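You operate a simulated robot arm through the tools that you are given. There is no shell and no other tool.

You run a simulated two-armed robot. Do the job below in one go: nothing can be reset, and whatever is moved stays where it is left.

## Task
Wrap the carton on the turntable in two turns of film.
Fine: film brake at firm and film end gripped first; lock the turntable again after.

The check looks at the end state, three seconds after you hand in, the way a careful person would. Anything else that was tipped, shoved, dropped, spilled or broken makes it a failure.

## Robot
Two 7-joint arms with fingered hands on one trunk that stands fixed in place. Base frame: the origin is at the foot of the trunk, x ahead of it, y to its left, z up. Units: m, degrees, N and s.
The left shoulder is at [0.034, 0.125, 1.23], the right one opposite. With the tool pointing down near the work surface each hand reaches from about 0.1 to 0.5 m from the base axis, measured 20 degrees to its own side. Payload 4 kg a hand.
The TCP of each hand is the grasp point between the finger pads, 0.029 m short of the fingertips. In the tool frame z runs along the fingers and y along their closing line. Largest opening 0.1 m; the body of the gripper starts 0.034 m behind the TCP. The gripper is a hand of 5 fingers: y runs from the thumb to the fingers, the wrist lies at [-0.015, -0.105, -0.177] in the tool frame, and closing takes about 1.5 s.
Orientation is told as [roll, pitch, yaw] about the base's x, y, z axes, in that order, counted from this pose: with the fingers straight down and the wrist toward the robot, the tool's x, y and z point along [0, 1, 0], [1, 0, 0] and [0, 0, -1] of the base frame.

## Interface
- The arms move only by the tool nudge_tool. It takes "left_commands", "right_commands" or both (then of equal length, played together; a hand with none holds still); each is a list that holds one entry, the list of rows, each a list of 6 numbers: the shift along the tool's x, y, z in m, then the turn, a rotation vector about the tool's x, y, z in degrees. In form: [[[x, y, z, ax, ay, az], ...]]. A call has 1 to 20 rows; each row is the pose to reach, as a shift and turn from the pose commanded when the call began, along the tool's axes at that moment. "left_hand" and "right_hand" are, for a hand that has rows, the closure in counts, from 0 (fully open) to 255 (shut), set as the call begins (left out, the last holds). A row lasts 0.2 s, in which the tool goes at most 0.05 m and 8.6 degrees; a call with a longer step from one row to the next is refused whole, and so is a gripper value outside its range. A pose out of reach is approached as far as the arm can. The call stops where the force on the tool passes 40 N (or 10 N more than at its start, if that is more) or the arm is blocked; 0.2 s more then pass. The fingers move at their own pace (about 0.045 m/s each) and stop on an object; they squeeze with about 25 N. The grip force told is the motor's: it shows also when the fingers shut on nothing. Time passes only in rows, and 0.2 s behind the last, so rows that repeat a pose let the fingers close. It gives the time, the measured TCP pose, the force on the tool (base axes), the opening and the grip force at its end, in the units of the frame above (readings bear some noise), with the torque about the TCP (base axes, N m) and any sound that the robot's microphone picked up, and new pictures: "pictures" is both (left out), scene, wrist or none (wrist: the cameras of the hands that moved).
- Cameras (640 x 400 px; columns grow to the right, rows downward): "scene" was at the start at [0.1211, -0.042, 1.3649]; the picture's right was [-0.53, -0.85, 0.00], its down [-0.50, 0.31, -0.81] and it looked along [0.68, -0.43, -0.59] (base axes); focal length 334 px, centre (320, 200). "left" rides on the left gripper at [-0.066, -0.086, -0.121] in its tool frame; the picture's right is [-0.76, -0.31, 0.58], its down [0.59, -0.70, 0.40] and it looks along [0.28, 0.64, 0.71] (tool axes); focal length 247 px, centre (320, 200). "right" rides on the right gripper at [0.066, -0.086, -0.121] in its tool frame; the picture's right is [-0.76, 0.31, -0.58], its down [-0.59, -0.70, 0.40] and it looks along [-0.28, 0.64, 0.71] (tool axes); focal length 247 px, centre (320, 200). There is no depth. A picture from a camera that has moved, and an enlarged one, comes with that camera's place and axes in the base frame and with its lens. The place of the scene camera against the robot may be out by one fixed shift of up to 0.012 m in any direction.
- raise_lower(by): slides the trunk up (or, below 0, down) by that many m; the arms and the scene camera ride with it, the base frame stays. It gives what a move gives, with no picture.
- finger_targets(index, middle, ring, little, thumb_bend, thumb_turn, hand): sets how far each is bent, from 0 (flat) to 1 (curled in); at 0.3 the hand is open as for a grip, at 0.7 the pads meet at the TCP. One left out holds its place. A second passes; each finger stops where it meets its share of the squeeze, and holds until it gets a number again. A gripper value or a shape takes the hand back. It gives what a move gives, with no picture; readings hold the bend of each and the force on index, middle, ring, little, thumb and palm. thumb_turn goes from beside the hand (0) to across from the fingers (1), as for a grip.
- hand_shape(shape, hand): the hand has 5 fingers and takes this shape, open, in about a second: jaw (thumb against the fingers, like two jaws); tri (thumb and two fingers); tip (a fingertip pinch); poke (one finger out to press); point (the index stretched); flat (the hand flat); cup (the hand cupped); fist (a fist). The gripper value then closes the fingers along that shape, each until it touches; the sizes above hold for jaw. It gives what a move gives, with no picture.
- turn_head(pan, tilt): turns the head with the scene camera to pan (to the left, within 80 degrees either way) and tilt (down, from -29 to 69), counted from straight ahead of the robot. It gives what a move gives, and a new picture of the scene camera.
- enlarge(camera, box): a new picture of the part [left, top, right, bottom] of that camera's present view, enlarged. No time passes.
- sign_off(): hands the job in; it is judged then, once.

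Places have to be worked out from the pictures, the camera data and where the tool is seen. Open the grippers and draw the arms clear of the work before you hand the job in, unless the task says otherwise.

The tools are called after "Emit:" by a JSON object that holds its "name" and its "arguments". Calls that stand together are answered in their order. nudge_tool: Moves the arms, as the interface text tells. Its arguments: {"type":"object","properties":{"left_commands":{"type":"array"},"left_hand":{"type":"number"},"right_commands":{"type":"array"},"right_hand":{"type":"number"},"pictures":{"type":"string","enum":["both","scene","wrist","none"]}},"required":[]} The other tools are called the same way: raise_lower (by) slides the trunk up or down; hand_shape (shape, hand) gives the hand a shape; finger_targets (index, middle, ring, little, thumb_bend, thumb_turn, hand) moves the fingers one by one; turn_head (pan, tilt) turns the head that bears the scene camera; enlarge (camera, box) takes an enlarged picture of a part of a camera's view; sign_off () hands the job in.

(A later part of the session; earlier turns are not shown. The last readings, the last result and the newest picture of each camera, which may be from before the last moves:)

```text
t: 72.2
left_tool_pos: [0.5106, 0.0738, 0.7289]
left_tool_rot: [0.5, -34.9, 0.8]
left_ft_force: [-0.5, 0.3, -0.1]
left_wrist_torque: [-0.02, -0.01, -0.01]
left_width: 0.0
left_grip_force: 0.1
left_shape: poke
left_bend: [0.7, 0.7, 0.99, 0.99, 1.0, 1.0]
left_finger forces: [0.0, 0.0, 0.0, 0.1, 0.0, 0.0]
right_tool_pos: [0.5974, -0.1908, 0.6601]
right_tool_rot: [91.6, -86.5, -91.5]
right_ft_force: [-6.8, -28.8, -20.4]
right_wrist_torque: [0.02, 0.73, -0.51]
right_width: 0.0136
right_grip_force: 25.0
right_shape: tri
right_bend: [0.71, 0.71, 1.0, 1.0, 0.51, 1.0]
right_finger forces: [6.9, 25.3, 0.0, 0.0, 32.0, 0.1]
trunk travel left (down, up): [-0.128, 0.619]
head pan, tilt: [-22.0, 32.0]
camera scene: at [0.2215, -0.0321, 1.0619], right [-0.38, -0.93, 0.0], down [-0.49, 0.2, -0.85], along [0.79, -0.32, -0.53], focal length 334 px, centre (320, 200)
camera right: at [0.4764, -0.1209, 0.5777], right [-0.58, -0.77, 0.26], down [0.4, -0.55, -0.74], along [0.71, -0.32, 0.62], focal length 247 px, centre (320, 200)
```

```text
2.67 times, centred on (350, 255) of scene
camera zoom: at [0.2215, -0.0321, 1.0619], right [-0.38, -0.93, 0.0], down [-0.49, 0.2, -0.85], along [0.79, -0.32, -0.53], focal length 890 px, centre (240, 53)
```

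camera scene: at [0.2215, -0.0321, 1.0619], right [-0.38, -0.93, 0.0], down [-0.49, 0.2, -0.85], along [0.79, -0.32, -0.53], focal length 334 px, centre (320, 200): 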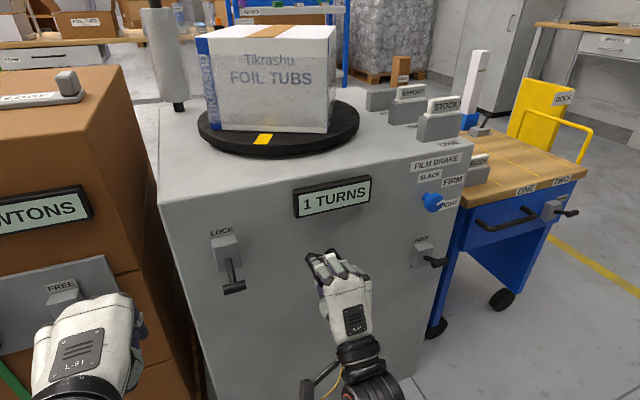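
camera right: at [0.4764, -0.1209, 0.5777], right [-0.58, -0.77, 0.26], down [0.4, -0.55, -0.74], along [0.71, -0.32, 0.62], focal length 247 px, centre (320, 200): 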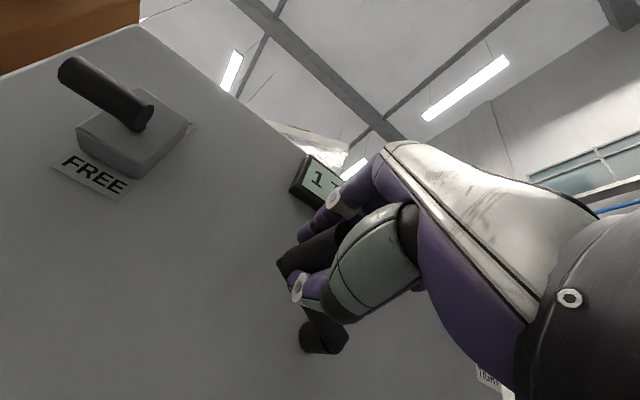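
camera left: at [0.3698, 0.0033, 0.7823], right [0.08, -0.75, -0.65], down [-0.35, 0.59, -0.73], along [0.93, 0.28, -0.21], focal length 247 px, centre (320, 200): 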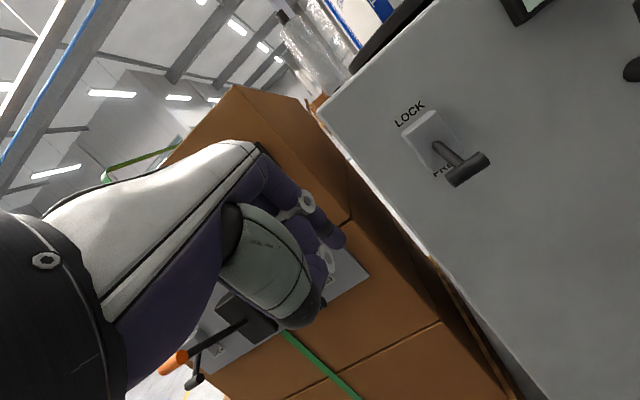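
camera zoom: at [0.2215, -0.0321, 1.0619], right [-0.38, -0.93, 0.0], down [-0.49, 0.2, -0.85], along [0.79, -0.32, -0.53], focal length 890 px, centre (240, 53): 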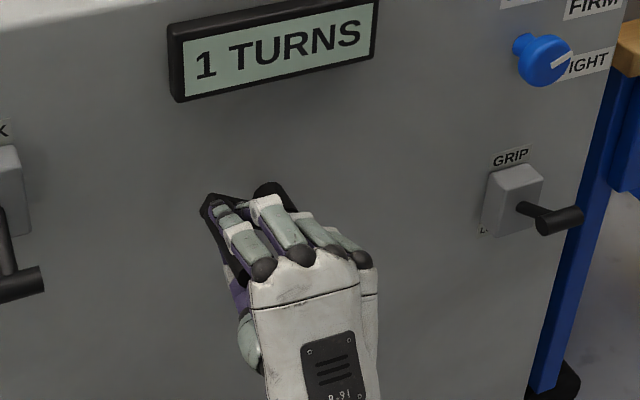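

That radial load came from a small roll-offset error in my path: the true roll was −47.2°, which put the commanded point about 5 mm too far left. I've recomputed the last arc from 310° to 360° with the corrected axes.

Emit:
{"name": "nudge_tool", "arguments": {"right_commands": [[[-0.0071, 0.002, 0, 0, 0, 2], [-0.0104, 0.0059, 0, 0, 0, 5], [-0.0139, 0.0096, 0, 0, 0, 8], [-0.0178, 0.0129, 0, 0, 0, 11], [-0.0218, 0.0159, 0, 0, 0, 14], [-0.0263, 0.0184, 0, 0, 0, 17], [-0.0309, 0.0207, 0, 0, 0, 20], [-0.0356, 0.0225, 0, 0, 0, 23], [-0.0405, 0.0239, 0, 0, 0, 26], [-0.0454, 0.0249, 0, 0, 0, 29], [-0.0505, 0.0254, 0, 0, 0, 32]]]}}

Emit:
{"name": "enlarge", "arguments": {"camera": "scene", "box": [260, 180, 440, 330]}}

Emit:
{"name": "enlarge", "arguments": {"camera": "scene", "box": [140, 0, 440, 180]}}

```text
t: 74.7
left_tool_pos: [0.5108, 0.0735, 0.7296]
left_tool_rot: [0.4, -35.1, 1.0]
left_ft_force: [0.5, 1.1, -0.8]
left_wrist_torque: [0.03, -0.02, 0.01]
left_width: 0.0001
left_grip_force: 0.1
left_shape: poke
left_bend: [0.7, 0.7, 0.99, 0.99, 1.0, 1.0]
left_finger forces: [0.0, 0.1, 0.0, 0.0, 0.1, 0.0]
right_tool_pos: [0.5972, -0.2386, 0.6828]
right_tool_rot: [90.1, -54.7, -89.8]
right_ft_force: [1.0, -0.8, -19.0]
right_wrist_torque: [0.03, 0.49, 0.11]
right_width: 0.014
right_grip_force: 25.3
right_shape: tri
right_bend: [0.71, 0.72, 1.0, 1.0, 0.51, 0.98]
right_finger forces: [9.2, 14.9, 0.0, 0.1, 28.8, 0.0]
trunk travel left (down, up): [-0.128, 0.619]
head pan, tilt: [-22.0, 32.0]
camera scene: at [0.2217, -0.0307, 1.0619], right [-0.38, -0.93, 0.0], down [-0.49, 0.2, -0.85], along [0.78, -0.32, -0.53], focal length 334 px, centre (320, 200)
camera right: at [0.4753, -0.137, 0.6505], right [-0.57, -0.8, -0.19], down [0.4, -0.07, -0.91], along [0.72, -0.6, 0.36], focal length 247 px, centre (320, 200)
```

scene: 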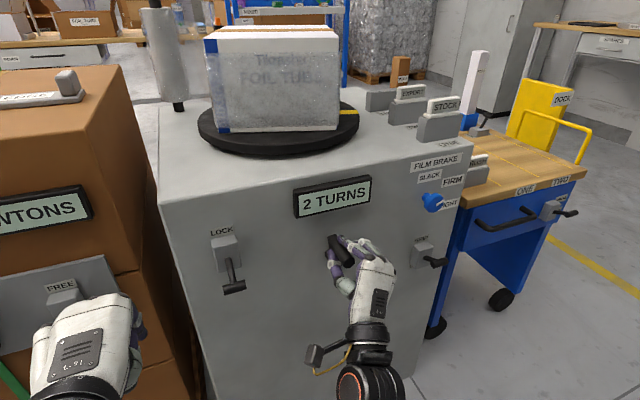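
right: 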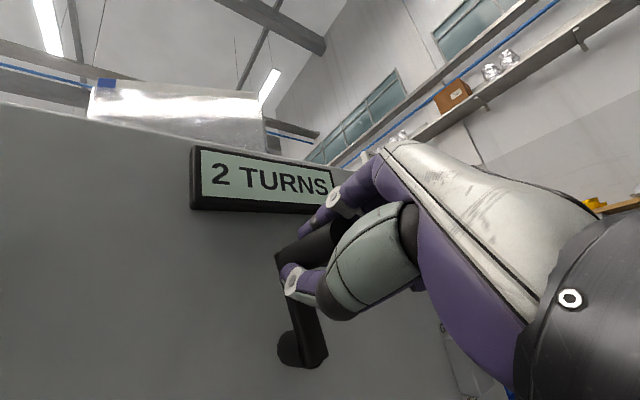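

```text
2.67 times, centred on (350, 255) of scene
camera zoom: at [0.2217, -0.0307, 1.0619], right [-0.38, -0.93, 0.0], down [-0.49, 0.2, -0.85], along [0.78, -0.32, -0.53], focal length 890 px, centre (240, 53)
```

zoom: 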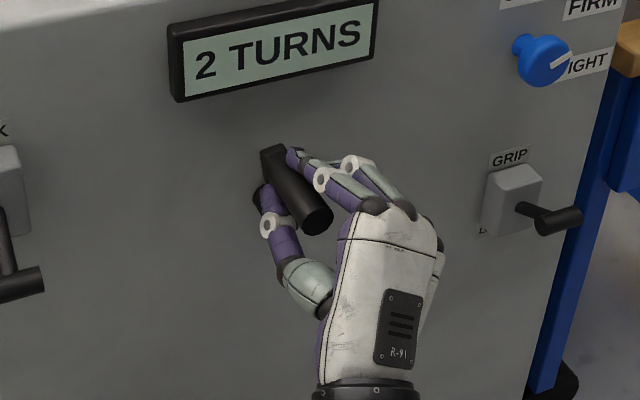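

```text
2.13 times, centred on (290, 90) of scene
camera zoom: at [0.2217, -0.0307, 1.0619], right [-0.38, -0.93, 0.0], down [-0.49, 0.2, -0.85], along [0.78, -0.32, -0.53], focal length 712 px, centre (384, 435)
```

zoom: 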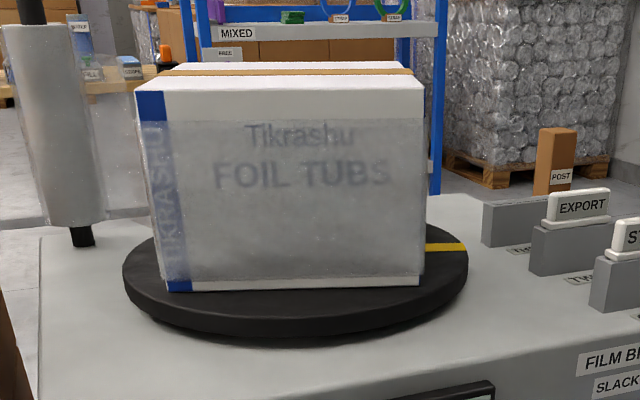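

The display reads 2 TURNS, the carton is wrapped and the crank is back at the top. I'll ease the radial load, open the grip and withdraw straight back.

Emit:
{"name": "nudge_tool", "arguments": {"right_commands": [[[-0.0012, -0.0016, 0, 0, 0, 0], [-0.0012, -0.0016, 0, 0, 0, 0], [-0.0012, -0.0016, 0, 0, 0, 0], [-0.0012, -0.0016, 0, 0, 0, 0], [-0.0012, -0.0016, 0, 0, 0, 0], [-0.0012, -0.0016, 0, 0, 0, 0], [-0.0012, -0.0016, -0.02, 0, 0, 0], [-0.0012, -0.0016, -0.05, 0, 0, 0], [-0.0012, -0.0016, -0.08, 0, 0, 0], [-0.0012, -0.0016, -0.1, 0, 0, 0]]], "right_hand": 0}}

Emit:
{"name": "enlarge", "arguments": {"camera": "scene", "box": [180, 160, 480, 340]}}

Emit:
{"name": "enlarge", "arguments": {"camera": "scene", "box": [140, 0, 440, 180]}}

```text
t: 76.8
left_tool_pos: [0.5108, 0.0749, 0.7294]
left_tool_rot: [0.4, -35.0, 1.1]
left_ft_force: [0.1, 0.3, 0.1]
left_wrist_torque: [0.0, 0.05, 0.0]
left_width: 0.0
left_grip_force: 0.0
left_shape: poke
left_bend: [0.7, 0.7, 0.99, 0.99, 1.0, 1.0]
left_finger forces: [0.0, 0.0, 0.0, 0.0, 0.0, 0.0]
right_tool_pos: [0.4953, -0.2382, 0.6836]
right_tool_rot: [90.6, -54.8, -90.1]
right_ft_force: [-0.6, -0.3, -0.2]
right_wrist_torque: [-0.01, 0.01, 0.0]
right_width: 0.1
right_grip_force: 0.0
right_shape: tri
right_bend: [0.3, 0.3, 0.99, 0.99, 0.3, 0.98]
right_finger forces: [0.1, 0.0, 0.1, 0.0, 0.0, 0.1]
trunk travel left (down, up): [-0.128, 0.619]
head pan, tilt: [-22.0, 32.0]
camera scene: at [0.2206, -0.0297, 1.0623], right [-0.38, -0.93, 0.0], down [-0.49, 0.2, -0.85], along [0.79, -0.32, -0.53], focal length 334 px, centre (320, 200)
camera right: at [0.3741, -0.1364, 0.6503], right [-0.57, -0.8, -0.19], down [0.4, -0.07, -0.91], along [0.71, -0.6, 0.37], focal length 247 px, centre (320, 200)
```

scene: 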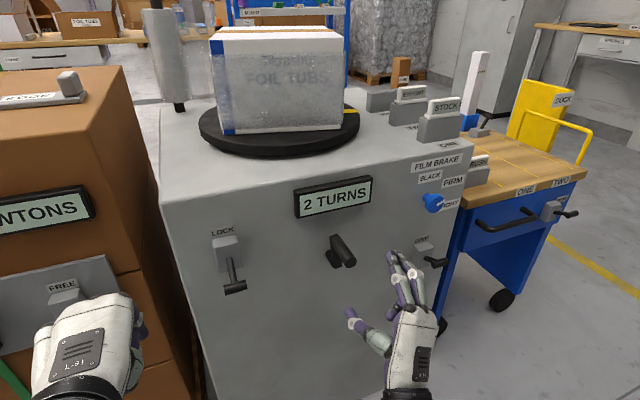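
right: 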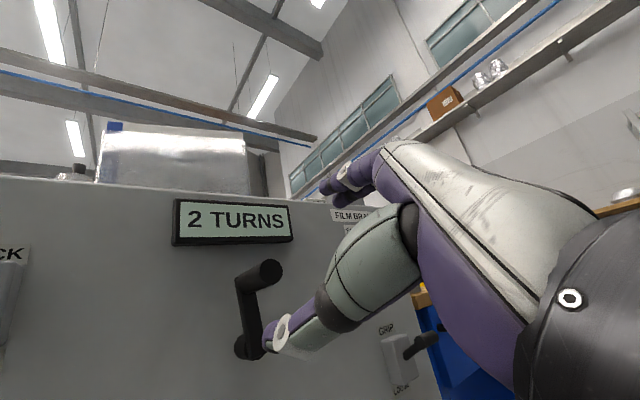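

```text
2.13 times, centred on (330, 250) of scene
camera zoom: at [0.2206, -0.0297, 1.0623], right [-0.38, -0.93, 0.0], down [-0.49, 0.2, -0.85], along [0.79, -0.32, -0.53], focal length 712 px, centre (299, 93)
```

zoom: 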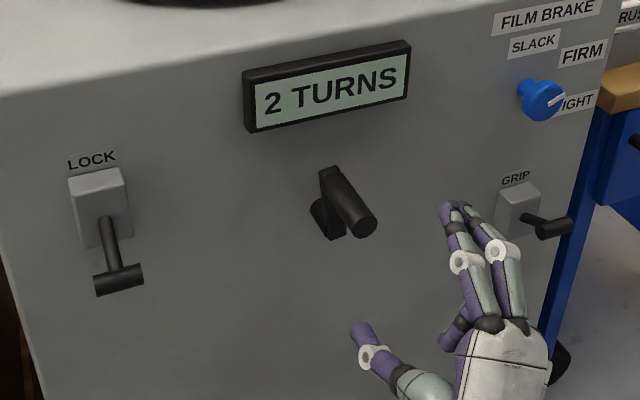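

```text
2.13 times, centred on (290, 90) of scene
camera zoom: at [0.2206, -0.0297, 1.0623], right [-0.38, -0.93, 0.0], down [-0.49, 0.2, -0.85], along [0.79, -0.32, -0.53], focal length 712 px, centre (384, 435)
```

zoom: 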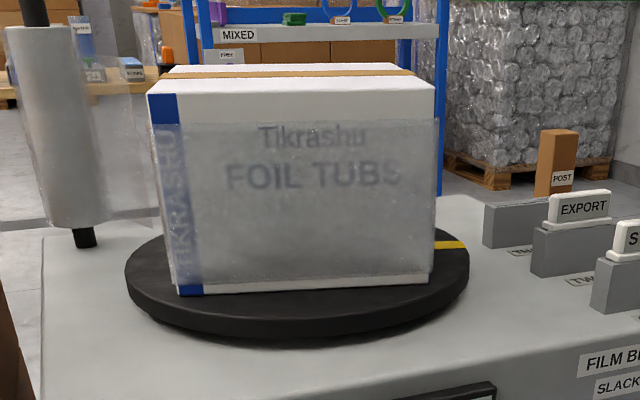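

The counter reads 2, but the crank sits about 8° short of its starting angle (rod at y≈−0.232 against −0.241 at the start). I'll regrip and bring it fully round so that two complete turns are on.

Emit:
{"name": "nudge_tool", "arguments": {"right_commands": [[[0.003, -0.002, 0.03, 0, 0, 0], [0.0041, -0.0029, 0.06, 0, 0, 0], [0.0041, -0.0029, 0.085, 0, 0, 0], [0.0041, -0.0029, 0.098, 0, 0, 0]]], "pictures": "none"}}

Emit:
{"name": "nudge_tool", "arguments": {"right_commands": [[[0, 0, 0, 0, 0, 0], [0, 0, 0, 0, 0, 0], [0, 0, 0, 0, 0, 0], [0, 0, 0, 0, 0, 0], [0, 0, 0, 0, 0, 0], [0, 0, 0, 0, 0, 0], [0, 0, 0, 0, 0, 0], [0, 0, 0, 0, 0, 0]]], "right_hand": 255}}

Emit:
{"name": "enlarge", "arguments": {"camera": "scene", "box": [260, 180, 440, 330]}}

```text
t: 77.8
left_tool_pos: [0.5105, 0.0733, 0.7307]
left_tool_rot: [0.5, -35.0, 1.1]
left_ft_force: [0.3, 0.1, 0.1]
left_wrist_torque: [0.04, 0.01, 0.01]
left_width: 0.0
left_grip_force: 0.0
left_shape: poke
left_bend: [0.7, 0.7, 0.99, 0.99, 1.0, 1.0]
left_finger forces: [0.1, 0.0, 0.0, 0.0, 0.0, 0.0]
right_tool_pos: [0.5947, -0.2321, 0.6842]
right_tool_rot: [90.6, -54.9, -90.2]
right_ft_force: [0.3, -0.3, 0.4]
right_wrist_torque: [-0.04, 0.0, -0.01]
right_width: 0.0996
right_grip_force: 0.1
right_shape: tri
right_bend: [0.3, 0.3, 0.99, 0.99, 0.3, 0.98]
right_finger forces: [0.0, 0.1, 0.0, 0.0, 0.0, 0.0]
trunk travel left (down, up): [-0.128, 0.619]
head pan, tilt: [-22.0, 32.0]
```

```text
t: 79.7
left_tool_pos: [0.51, 0.0746, 0.7297]
left_tool_rot: [0.2, -35.0, 1.1]
left_ft_force: [-0.5, -0.2, 0.5]
left_wrist_torque: [-0.02, -0.01, -0.02]
left_width: 0.0001
left_grip_force: 0.0
left_shape: poke
left_bend: [0.7, 0.7, 0.99, 0.99, 1.0, 1.0]
left_finger forces: [0.0, 0.0, 0.0, 0.0, 0.0, 0.1]
right_tool_pos: [0.5944, -0.2335, 0.6836]
right_tool_rot: [90.6, -54.9, -90.0]
right_ft_force: [2.3, 1.5, 0.5]
right_wrist_torque: [-0.03, 0.03, 0.01]
right_width: 0.0129
right_grip_force: 25.4
right_shape: tri
right_bend: [0.7, 0.65, 1.0, 1.0, 0.5, 1.0]
right_finger forces: [9.8, 11.9, 0.0, 0.0, 22.6, 0.1]
trunk travel left (down, up): [-0.128, 0.619]
head pan, tilt: [-22.0, 32.0]
camera scene: at [0.2207, -0.0295, 1.0623], right [-0.37, -0.93, 0.0], down [-0.49, 0.2, -0.85], along [0.79, -0.32, -0.53], focal length 334 px, centre (320, 200)
camera right: at [0.4724, -0.1316, 0.6502], right [-0.57, -0.8, -0.19], down [0.4, -0.07, -0.91], along [0.71, -0.6, 0.37], focal length 247 px, centre (320, 200)
```

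scene: 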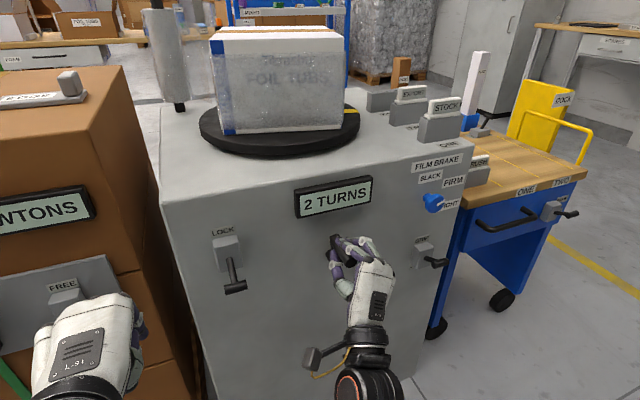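
right: 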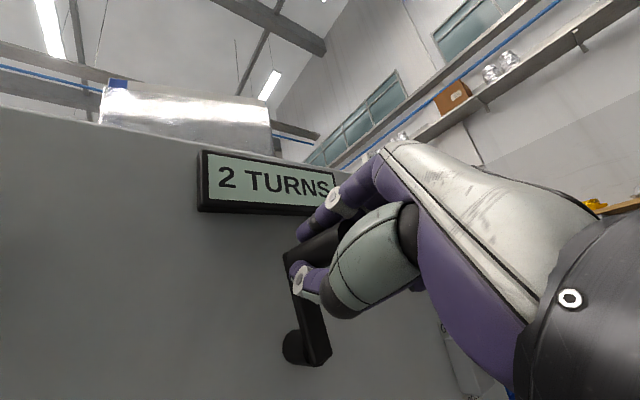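

```text
2.67 times, centred on (350, 255) of scene
camera zoom: at [0.2207, -0.0295, 1.0623], right [-0.37, -0.93, 0.0], down [-0.49, 0.2, -0.85], along [0.79, -0.32, -0.53], focal length 890 px, centre (240, 53)
```

zoom: 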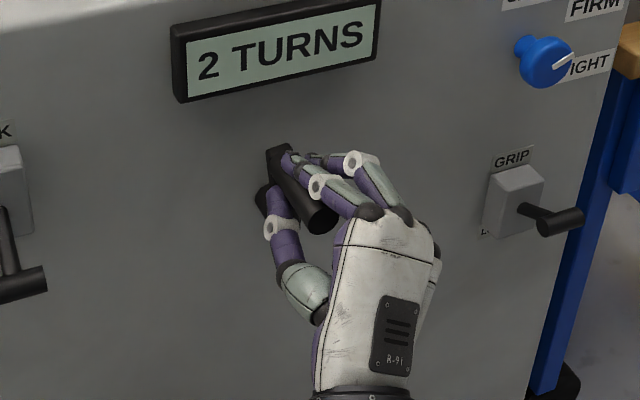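

I'm holding the rod at y≈−0.2335. I'll move it right about 13 mm, past top dead centre, to complete the second turn.

Emit:
{"name": "nudge_tool", "arguments": {"right_commands": [[[-0.0025, 0.0019, 0, 0, 0, 1], [-0.005, 0.0037, 0, 0, 0, 3], [-0.0075, 0.0055, 0, 0, 0, 5], [-0.0095, 0.0068, 0, 0, 0, 7], [-0.011, 0.0077, 0, 0, 0, 8], [-0.011, 0.0077, 0, 0, 0, 8]]]}}

Emit:
{"name": "nudge_tool", "arguments": {"right_commands": [[[0, 0, 0, 0, 0, 0], [0, 0, 0, 0, 0, 0], [0, 0, 0, 0, 0, 0], [0, 0, 0, 0, 0, 0], [0, 0, 0, 0, 0, 0], [0, 0, 0, 0, 0, 0], [0, 0, -0.02, 0, 0, 0], [0, 0, -0.05, 0, 0, 0], [0, 0, -0.08, 0, 0, 0], [0, 0, -0.11, 0, 0, 0]]], "right_hand": 0}}

Emit:
{"name": "enlarge", "arguments": {"camera": "scene", "box": [180, 160, 480, 340]}}

Emit:
{"name": "enlarge", "arguments": {"camera": "scene", "box": [140, 0, 440, 180]}}

```text
t: 81.0
left_tool_pos: [0.5102, 0.0733, 0.7294]
left_tool_rot: [0.4, -35.1, 1.1]
left_ft_force: [-0.1, -0.8, -0.4]
left_wrist_torque: [-0.01, -0.01, -0.01]
left_width: 0.0
left_grip_force: 0.1
left_shape: poke
left_bend: [0.7, 0.7, 0.99, 0.99, 1.0, 1.0]
left_finger forces: [0.1, 0.0, 0.0, 0.1, 0.0, 0.0]
right_tool_pos: [0.5949, -0.2489, 0.6825]
right_tool_rot: [90.5, -47.1, -90.1]
right_ft_force: [-9.1, -1.9, -2.7]
right_wrist_torque: [0.02, 0.13, 0.0]
right_width: 0.0133
right_grip_force: 25.4
right_shape: tri
right_bend: [0.7, 0.66, 1.0, 1.0, 0.49, 1.0]
right_finger forces: [10.2, 15.2, 0.0, 0.1, 25.0, 0.1]
trunk travel left (down, up): [-0.128, 0.619]
head pan, tilt: [-22.0, 32.0]
camera scene: at [0.2201, -0.0299, 1.0624], right [-0.37, -0.93, 0.0], down [-0.49, 0.2, -0.85], along [0.79, -0.32, -0.53], focal length 334 px, centre (320, 200)
camera right: at [0.4733, -0.1434, 0.6642], right [-0.57, -0.77, -0.29], down [0.4, 0.05, -0.91], along [0.71, -0.64, 0.28], focal length 247 px, centre (320, 200)
```

scene: 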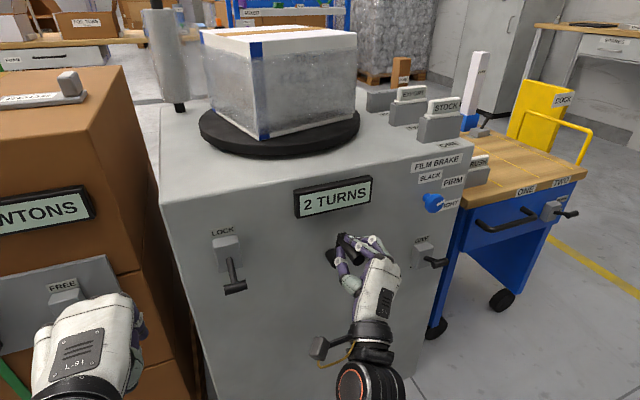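
right: 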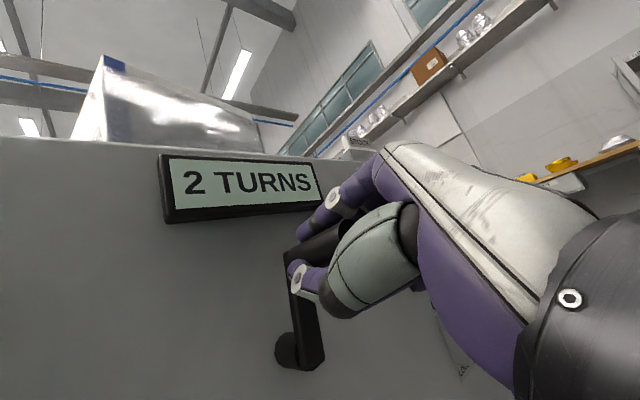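

```text
t: 83.2
left_tool_pos: [0.5111, 0.0742, 0.731]
left_tool_rot: [0.3, -35.0, 1.0]
left_ft_force: [0.3, -0.6, -0.8]
left_wrist_torque: [0.01, 0.0, -0.02]
left_width: 0.0
left_grip_force: 0.1
left_shape: poke
left_bend: [0.7, 0.7, 0.99, 0.99, 1.0, 1.0]
left_finger forces: [0.0, 0.0, 0.1, 0.0, 0.1, 0.0]
right_tool_pos: [0.4876, -0.2519, 0.6872]
right_tool_rot: [91.5, -48.0, -90.3]
right_ft_force: [0.6, -0.4, -0.3]
right_wrist_torque: [0.05, 0.0, 0.04]
right_width: 0.0997
right_grip_force: 0.0
right_shape: tri
right_bend: [0.3, 0.3, 0.99, 0.99, 0.3, 0.98]
right_finger forces: [0.1, 0.1, 0.0, 0.0, 0.0, 0.1]
trunk travel left (down, up): [-0.128, 0.619]
head pan, tilt: [-22.0, 32.0]
camera scene: at [0.2207, -0.0298, 1.0623], right [-0.38, -0.93, 0.0], down [-0.49, 0.2, -0.85], along [0.79, -0.32, -0.53], focal length 334 px, centre (320, 200)
camera right: at [0.3656, -0.1463, 0.6655], right [-0.56, -0.77, -0.29], down [0.41, 0.04, -0.91], along [0.72, -0.63, 0.3], focal length 247 px, centre (320, 200)
```

scene: 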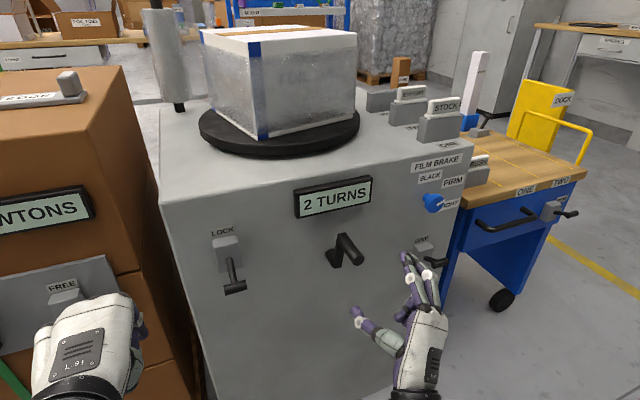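
right: 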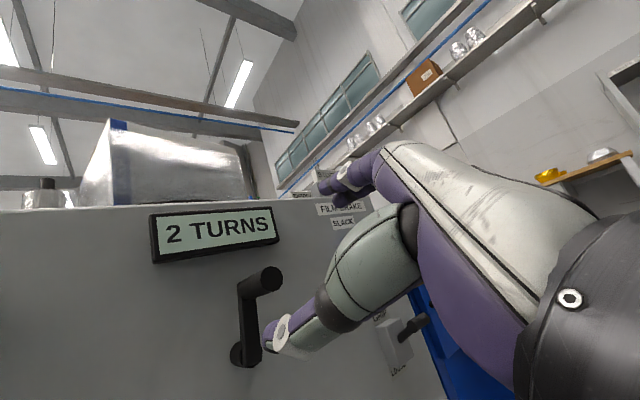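

```text
2.13 times, centred on (330, 250) of scene
camera zoom: at [0.2207, -0.0298, 1.0623], right [-0.38, -0.93, 0.0], down [-0.49, 0.2, -0.85], along [0.79, -0.32, -0.53], focal length 712 px, centre (299, 93)
```

zoom: 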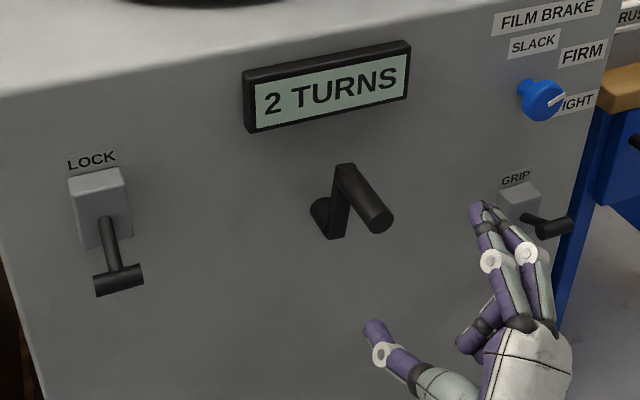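

```text
2.13 times, centred on (290, 90) of scene
camera zoom: at [0.2207, -0.0298, 1.0623], right [-0.38, -0.93, 0.0], down [-0.49, 0.2, -0.85], along [0.79, -0.32, -0.53], focal length 712 px, centre (384, 435)
```

zoom: 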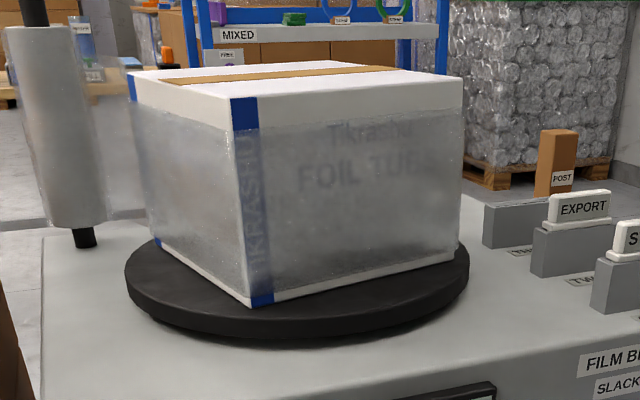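

The crank is now just past its starting angle, so two full turns are on. I'll move the right hand away to its side, and bring the left hand down with level fingers to a point in front of and below the LOCK bar.

Emit:
{"name": "nudge_tool", "arguments": {"left_commands": [[[-0.018, -0.011, 0.013, -7.9, 0, 0], [-0.035, -0.022, 0.026, -15.7, 0, 0], [-0.053, -0.033, 0.039, -23.6, 0, 0], [-0.071, -0.045, 0.053, -31.4, 0, 0], [-0.089, -0.056, 0.066, -39.3, 0, 0], [-0.106, -0.067, 0.079, -47.1, 0, 0], [-0.124, -0.078, 0.092, -55, 0, 0]]], "right_commands": [[[-0.016, 0.014, -0.01, 0, 0, -6], [-0.032, 0.029, -0.02, 0, 0, -12], [-0.047, 0.043, -0.03, 0, 0, -18], [-0.063, 0.058, -0.03, 0, 0, -24], [-0.079, 0.072, -0.03, 0, 0, -30], [-0.094, 0.087, -0.03, 0, 0, -36], [-0.11, 0.101, -0.03, 0, 0, -42]]]}}

Emit:
{"name": "enlarge", "arguments": {"camera": "left", "box": [200, 100, 520, 320]}}

```text
t: 84.8
left_tool_pos: [0.5024, -0.0481, 0.6085]
left_tool_rot: [125.3, -89.7, -124.1]
left_ft_force: [0.0, 0.7, 0.1]
left_wrist_torque: [0.02, -0.01, 0.01]
left_width: 0.0
left_grip_force: 0.0
left_shape: poke
left_bend: [0.7, 0.7, 0.99, 0.99, 1.0, 1.0]
left_finger forces: [0.0, 0.0, 0.0, 0.1, 0.1, 0.1]
right_tool_pos: [0.4553, -0.3971, 0.6797]
right_tool_rot: [108.5, -88.9, -108.1]
right_ft_force: [-0.4, -0.3, 0.2]
right_wrist_torque: [0.03, -0.01, -0.02]
right_width: 0.0998
right_grip_force: 0.1
right_shape: tri
right_bend: [0.3, 0.3, 0.99, 0.99, 0.3, 0.98]
right_finger forces: [0.0, 0.1, 0.0, 0.0, 0.0, 0.0]
trunk travel left (down, up): [-0.128, 0.619]
head pan, tilt: [-22.0, 32.0]
camera scene: at [0.2203, -0.0296, 1.0624], right [-0.37, -0.93, 0.0], down [-0.49, 0.2, -0.85], along [0.79, -0.32, -0.53], focal length 334 px, centre (320, 200)
camera right: at [0.3335, -0.3312, 0.595], right [-0.57, -0.77, 0.29], down [0.41, -0.57, -0.71], along [0.71, -0.29, 0.64], focal length 247 px, centre (320, 200)
camera left: at [0.3825, -0.1158, 0.5221], right [0.59, -0.74, -0.31], down [0.39, 0.6, -0.7], along [0.7, 0.3, 0.65], focal length 247 px, centre (320, 200)
```

scene: 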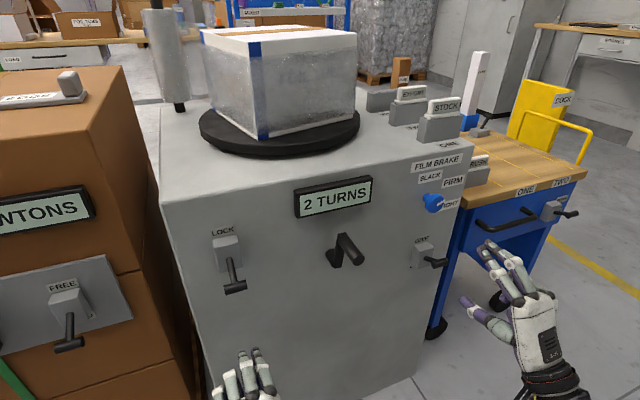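
right: 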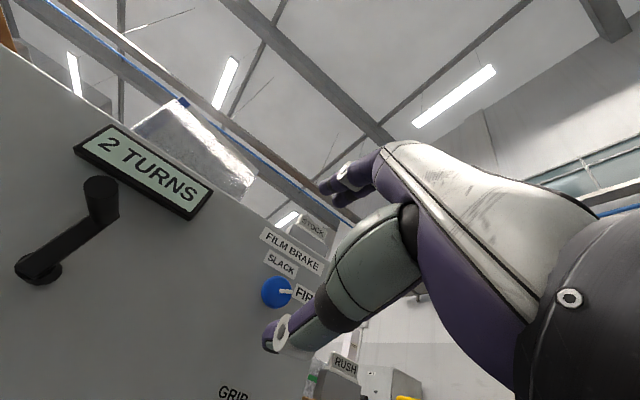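
left: 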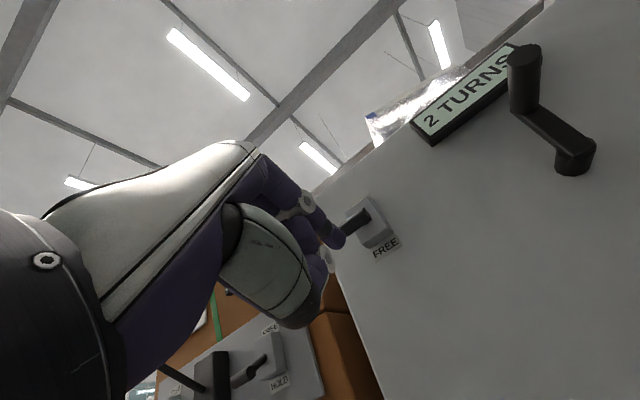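

```text
1.82 times, centred on (360, 210) of left
camera zoom: at [0.3825, -0.1158, 0.5221], right [0.59, -0.74, -0.31], down [0.39, 0.6, -0.7], along [0.7, 0.3, 0.65], focal length 449 px, centre (247, 182)
```

zoom: 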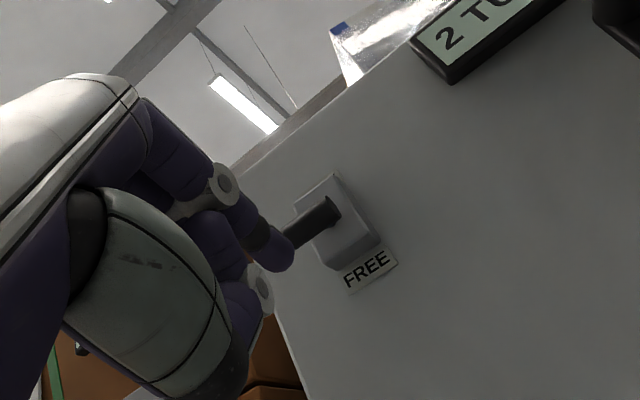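

From the left camera the LOCK bar is at about (0.604, −0.05, 0.667), and the fingertips are about 3 cm below it. I'll slide forward under the bar and push up about 7 cm, as I did for GRIP.

Emit:
{"name": "nudge_tool", "arguments": {"left_commands": [[[0, 0, 0.03, 0, 0, 0], [-0.001, 0, 0.06, 0, 0, 0], [-0.002, 0, 0.082, 0, 0, 0]]], "pictures": "wrist"}}

Emit:
{"name": "enlarge", "arguments": {"camera": "left", "box": [220, 130, 460, 310]}}

Emit:
{"name": "enlarge", "arguments": {"camera": "scene", "box": [160, 200, 320, 360]}}

```text
t: 85.7
left_tool_pos: [0.5842, -0.0497, 0.6106]
left_tool_rot: [101.6, -89.7, -100.2]
left_ft_force: [-0.6, 0.2, 0.4]
left_wrist_torque: [0.01, -0.01, -0.01]
left_width: 0.0002
left_grip_force: 0.2
left_shape: poke
left_bend: [0.7, 0.7, 0.99, 0.99, 1.0, 1.0]
left_finger forces: [0.0, 0.0, 0.1, 0.0, 0.0, 0.0]
right_tool_pos: [0.4547, -0.398, 0.68]
right_tool_rot: [107.4, -88.8, -106.9]
right_ft_force: [0.1, 0.3, 0.1]
right_wrist_torque: [0.0, 0.0, -0.02]
right_width: 0.1002
right_grip_force: 0.0
right_shape: tri
right_bend: [0.3, 0.3, 0.99, 0.99, 0.3, 0.98]
right_finger forces: [0.1, 0.0, 0.0, 0.0, 0.0, 0.2]
trunk travel left (down, up): [-0.128, 0.619]
head pan, tilt: [-22.0, 32.0]
camera left: at [0.4636, -0.1172, 0.5239], right [0.59, -0.74, -0.31], down [0.39, 0.6, -0.7], along [0.71, 0.3, 0.64], focal length 247 px, centre (320, 200)
```

left: 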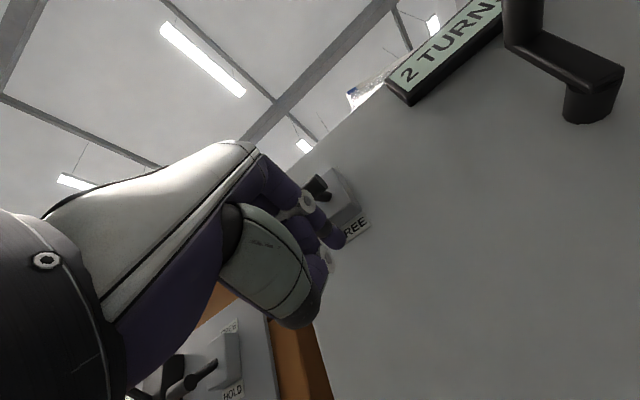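

```text
2.22 times, centred on (340, 220) of left
camera zoom: at [0.4636, -0.1172, 0.5239], right [0.59, -0.74, -0.31], down [0.39, 0.6, -0.7], along [0.71, 0.3, 0.64], focal length 549 px, centre (276, 156)
```

zoom: 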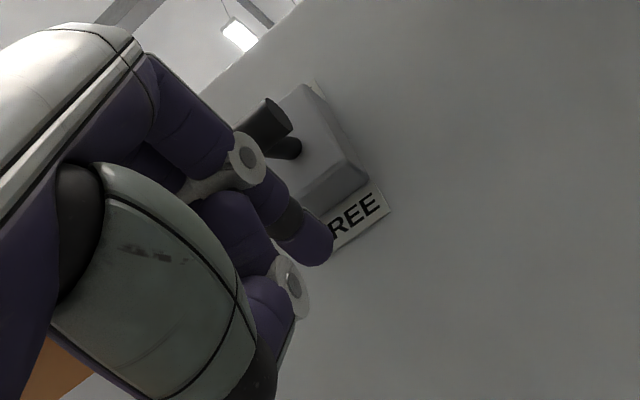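

```text
2.50 times, centred on (240, 280) of scene
camera zoom: at [0.2205, -0.0298, 1.0623], right [-0.37, -0.93, 0.0], down [-0.49, 0.2, -0.85], along [0.79, -0.32, -0.53], focal length 834 px, centre (520, 0)
```

zoom: 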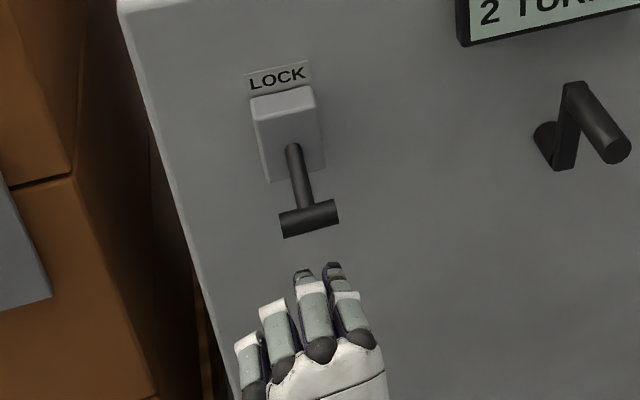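

The index and middle tips are under the bar. I'll shift 5 mm left to centre them and push up 7 cm.

Emit:
{"name": "nudge_tool", "arguments": {"left_commands": [[[0.005, 0.01, 0.002, 0, 0, 0], [0.005, 0.02, 0.002, 0, 0, 0], [0.005, 0.03, 0.002, 0, 0, 0], [0.005, 0.04, 0.001, 0, 0, 0], [0.005, 0.05, 0, 0, 0, 0], [0.005, 0.06, 0, 0, 0, 0], [0.005, 0.07, 0, 0, 0, 0]]]}}

Emit:
{"name": "enlarge", "arguments": {"camera": "left", "box": [220, 130, 460, 310]}}

Emit:
{"name": "enlarge", "arguments": {"camera": "scene", "box": [160, 180, 320, 340]}}

```text
t: 87.2
left_tool_pos: [0.5841, -0.0445, 0.6809]
left_tool_rot: [96.3, -89.7, -95.1]
left_ft_force: [0.2, -0.3, 0.3]
left_wrist_torque: [-0.04, 0.03, -0.01]
left_width: 0.0
left_grip_force: 0.1
left_shape: poke
left_bend: [0.7, 0.7, 0.99, 0.99, 1.0, 1.0]
left_finger forces: [0.0, 0.0, 0.1, 0.0, 0.0, 0.0]
right_tool_pos: [0.4541, -0.3973, 0.6808]
right_tool_rot: [107.0, -88.8, -106.8]
right_ft_force: [0.0, 0.0, 0.5]
right_wrist_torque: [0.0, 0.0, 0.02]
right_width: 0.0998
right_grip_force: 0.1
right_shape: tri
right_bend: [0.3, 0.3, 0.99, 0.99, 0.3, 0.98]
right_finger forces: [0.1, 0.0, 0.1, 0.0, 0.1, 0.0]
trunk travel left (down, up): [-0.128, 0.619]
head pan, tilt: [-22.0, 32.0]
camera scene: at [0.2205, -0.0298, 1.0623], right [-0.37, -0.93, 0.0], down [-0.49, 0.2, -0.85], along [0.79, -0.32, -0.53], focal length 334 px, centre (320, 200)
camera left: at [0.464, -0.1122, 0.5941], right [0.59, -0.74, -0.31], down [0.39, 0.6, -0.7], along [0.71, 0.3, 0.64], focal length 247 px, centre (320, 200)
```

scene: 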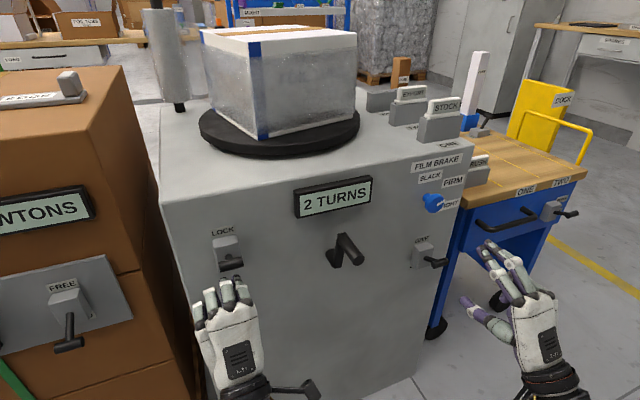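
left: 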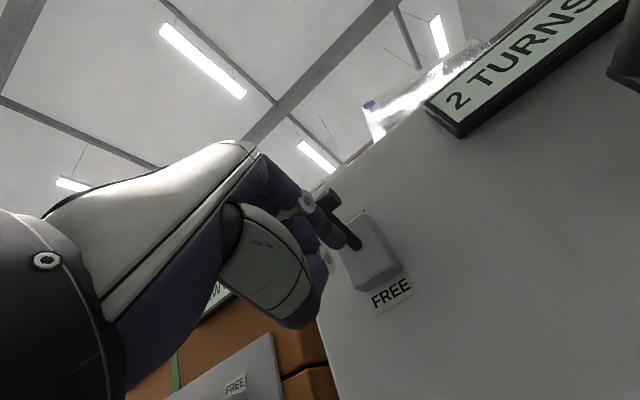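

```text
2.22 times, centred on (340, 220) of left
camera zoom: at [0.464, -0.1122, 0.5941], right [0.59, -0.74, -0.31], down [0.39, 0.6, -0.7], along [0.71, 0.3, 0.64], focal length 549 px, centre (276, 156)
```

zoom: 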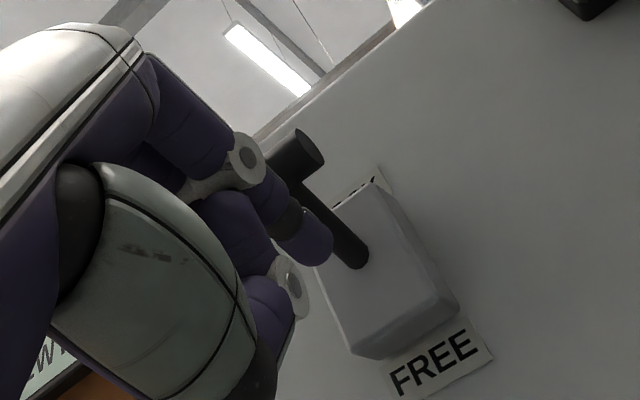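

```text
2.50 times, centred on (240, 260) of scene
camera zoom: at [0.2205, -0.0298, 1.0623], right [-0.37, -0.93, 0.0], down [-0.49, 0.2, -0.85], along [0.79, -0.32, -0.53], focal length 834 px, centre (520, 50)
```

zoom: 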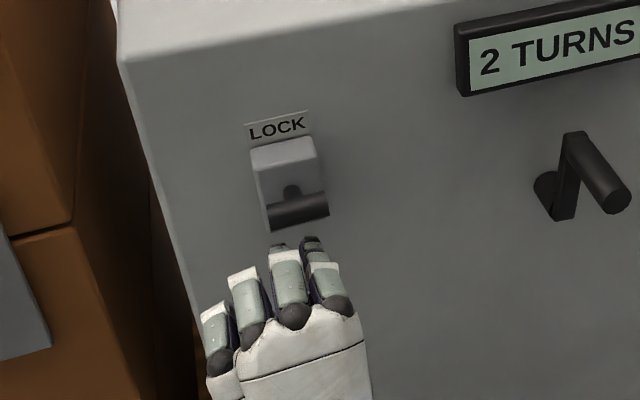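

The LOCK lever has snapped up to LOCK, and there is no force on the hand. I'll drop the left hand slightly, then back it away and to the left.

Emit:
{"name": "nudge_tool", "arguments": {"left_commands": [[[0, -0.015, 0, 0, 0, 0], [0, -0.03, -0.02, 0, 0, 0], [0, -0.03, -0.06, 0, 0, 0], [0.02, -0.03, -0.09, 0, 0, 0], [0.06, -0.02, -0.12, 0, 0, 0], [0.1, -0.02, -0.14, 0, 0, 0], [0.14, -0.02, -0.16, 0, 0, 0]]], "right_commands": [[[0, 0, -0.02, 0, 0, 0], [0, 0, -0.04, 0, 0, 0], [0, 0, -0.06, 0, 0, 0], [0, 0, -0.08, 0, 0, 0], [0, 0, -0.1, 0, 0, 0], [0, 0, -0.1, 0, 0, 0], [0, 0, -0.1, 0, 0, 0]]]}}

Emit:
{"name": "enlarge", "arguments": {"camera": "scene", "box": [180, 160, 480, 340]}}

Emit:
{"name": "enlarge", "arguments": {"camera": "scene", "box": [140, 0, 440, 180]}}

Emit:
{"name": "enlarge", "arguments": {"camera": "scene", "box": [400, 140, 480, 280]}}

```text
refused: row 5 steps farther than a row can; nothing moved
```

```text
2.13 times, centred on (330, 250) of scene
camera zoom: at [0.2205, -0.0298, 1.0623], right [-0.37, -0.93, 0.0], down [-0.49, 0.2, -0.85], along [0.79, -0.32, -0.53], focal length 712 px, centre (299, 93)
```

zoom: 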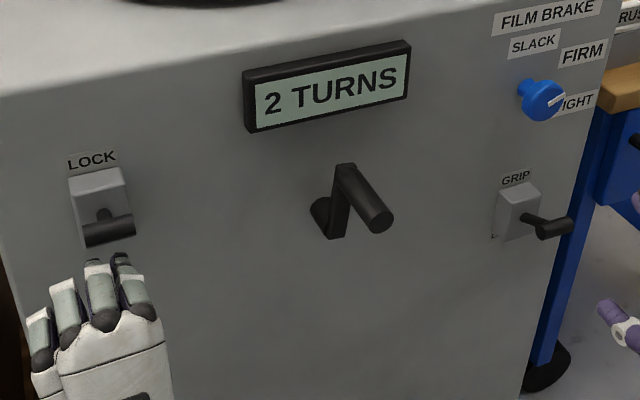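

```text
2.13 times, centred on (290, 90) of scene
camera zoom: at [0.2205, -0.0298, 1.0623], right [-0.37, -0.93, 0.0], down [-0.49, 0.2, -0.85], along [0.79, -0.32, -0.53], focal length 712 px, centre (384, 435)
```

zoom: 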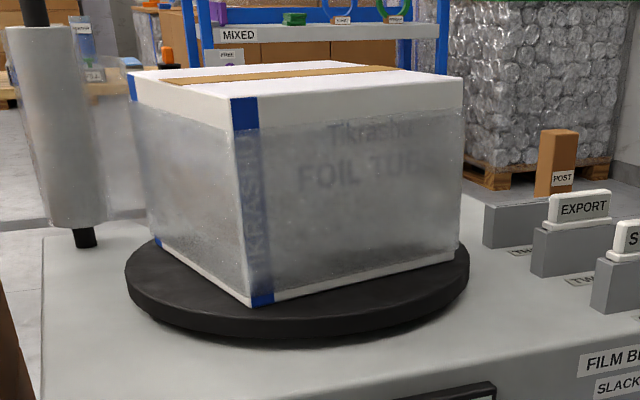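

```text
2.86 times, centred on (440, 210) of scene
camera zoom: at [0.2205, -0.0298, 1.0623], right [-0.37, -0.93, 0.0], down [-0.49, 0.2, -0.85], along [0.79, -0.32, -0.53], focal length 953 px, centre (-23, 171)
```

zoom: 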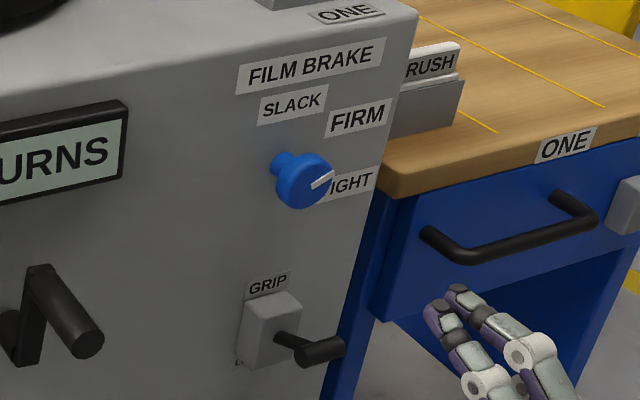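

That call was refused because one row was too long. Everything else looks right: LOCK up, GRIP up, pointer at FIRM, 2 TURNS. I'll retreat with smaller steps.

Emit:
{"name": "nudge_tool", "arguments": {"left_commands": [[[0, -0.015, 0, 0, 0, 0], [0, -0.03, -0.02, 0, 0, 0], [0, -0.03, -0.06, 0, 0, 0], [0.02, -0.03, -0.09, 0, 0, 0], [0.05, -0.02, -0.11, 0, 0, 0], [0.08, -0.02, -0.13, 0, 0, 0], [0.12, -0.02, -0.14, 0, 0, 0]]], "right_commands": [[[0, 0, -0.02, 0, 0, 0], [0, 0, -0.04, 0, 0, 0], [0, 0, -0.06, 0, 0, 0], [0, 0, -0.08, 0, 0, 0], [0, 0, -0.1, 0, 0, 0], [0, 0, -0.1, 0, 0, 0], [0, 0, -0.1, 0, 0, 0]]]}}

Emit:
{"name": "enlarge", "arguments": {"camera": "scene", "box": [180, 160, 480, 340]}}

```text
t: 88.8
left_tool_pos: [0.4406, 0.0726, 0.6602]
left_tool_rot: [102.0, -89.7, -100.8]
left_ft_force: [0.4, -0.3, 0.4]
left_wrist_torque: [-0.01, 0.01, 0.01]
left_width: 0.0001
left_grip_force: 0.1
left_shape: poke
left_bend: [0.7, 0.7, 0.99, 0.99, 1.0, 1.0]
left_finger forces: [0.1, 0.0, 0.1, 0.0, 0.0, 0.0]
right_tool_pos: [0.3556, -0.3968, 0.6795]
right_tool_rot: [107.4, -88.8, -107.0]
right_ft_force: [-0.7, -0.5, -0.5]
right_wrist_torque: [-0.04, -0.03, 0.01]
right_width: 0.0999
right_grip_force: 0.0
right_shape: tri
right_bend: [0.3, 0.3, 0.99, 0.99, 0.3, 0.98]
right_finger forces: [0.1, 0.1, 0.1, 0.0, 0.0, 0.0]
trunk travel left (down, up): [-0.128, 0.619]
head pan, tilt: [-22.0, 32.0]
camera scene: at [0.2205, -0.03, 1.0624], right [-0.37, -0.93, 0.0], down [-0.49, 0.2, -0.85], along [0.79, -0.32, -0.53], focal length 334 px, centre (320, 200)
camera right: at [0.2345, -0.3317, 0.5939], right [-0.57, -0.77, 0.29], down [0.41, -0.57, -0.71], along [0.71, -0.29, 0.64], focal length 247 px, centre (320, 200)
camera left: at [0.321, 0.0044, 0.5739], right [0.59, -0.74, -0.31], down [0.39, 0.6, -0.7], along [0.71, 0.3, 0.64], focal length 247 px, centre (320, 200)
```

scene: 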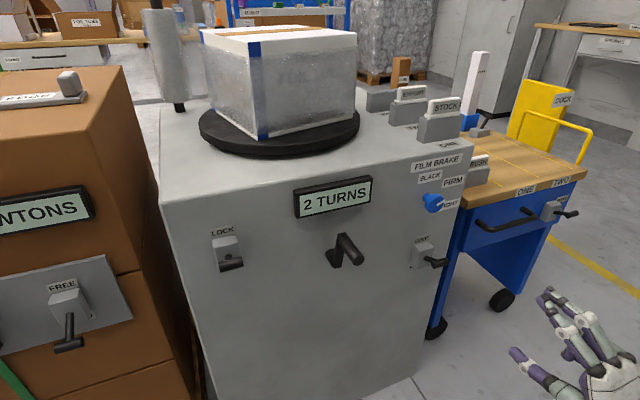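
right: 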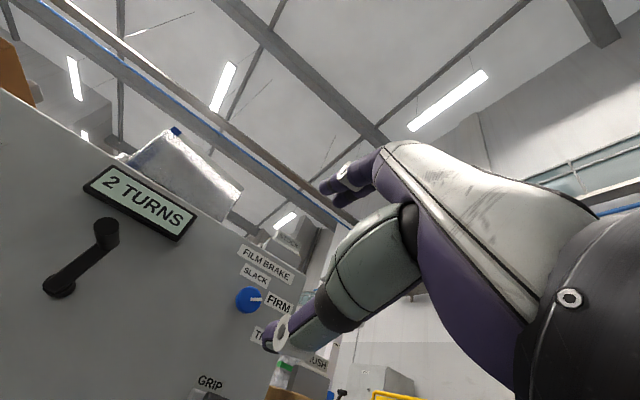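
left: 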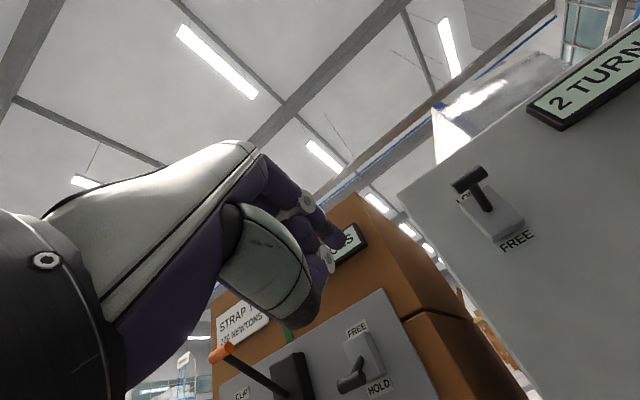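

```text
2.13 times, centred on (330, 250) of scene
camera zoom: at [0.2205, -0.03, 1.0624], right [-0.37, -0.93, 0.0], down [-0.49, 0.2, -0.85], along [0.79, -0.32, -0.53], focal length 712 px, centre (299, 93)
```

zoom: 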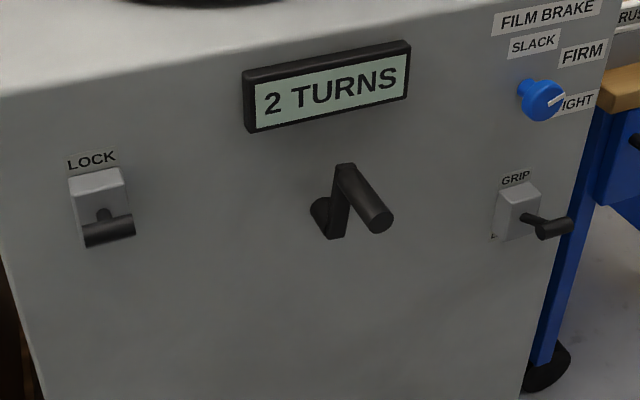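

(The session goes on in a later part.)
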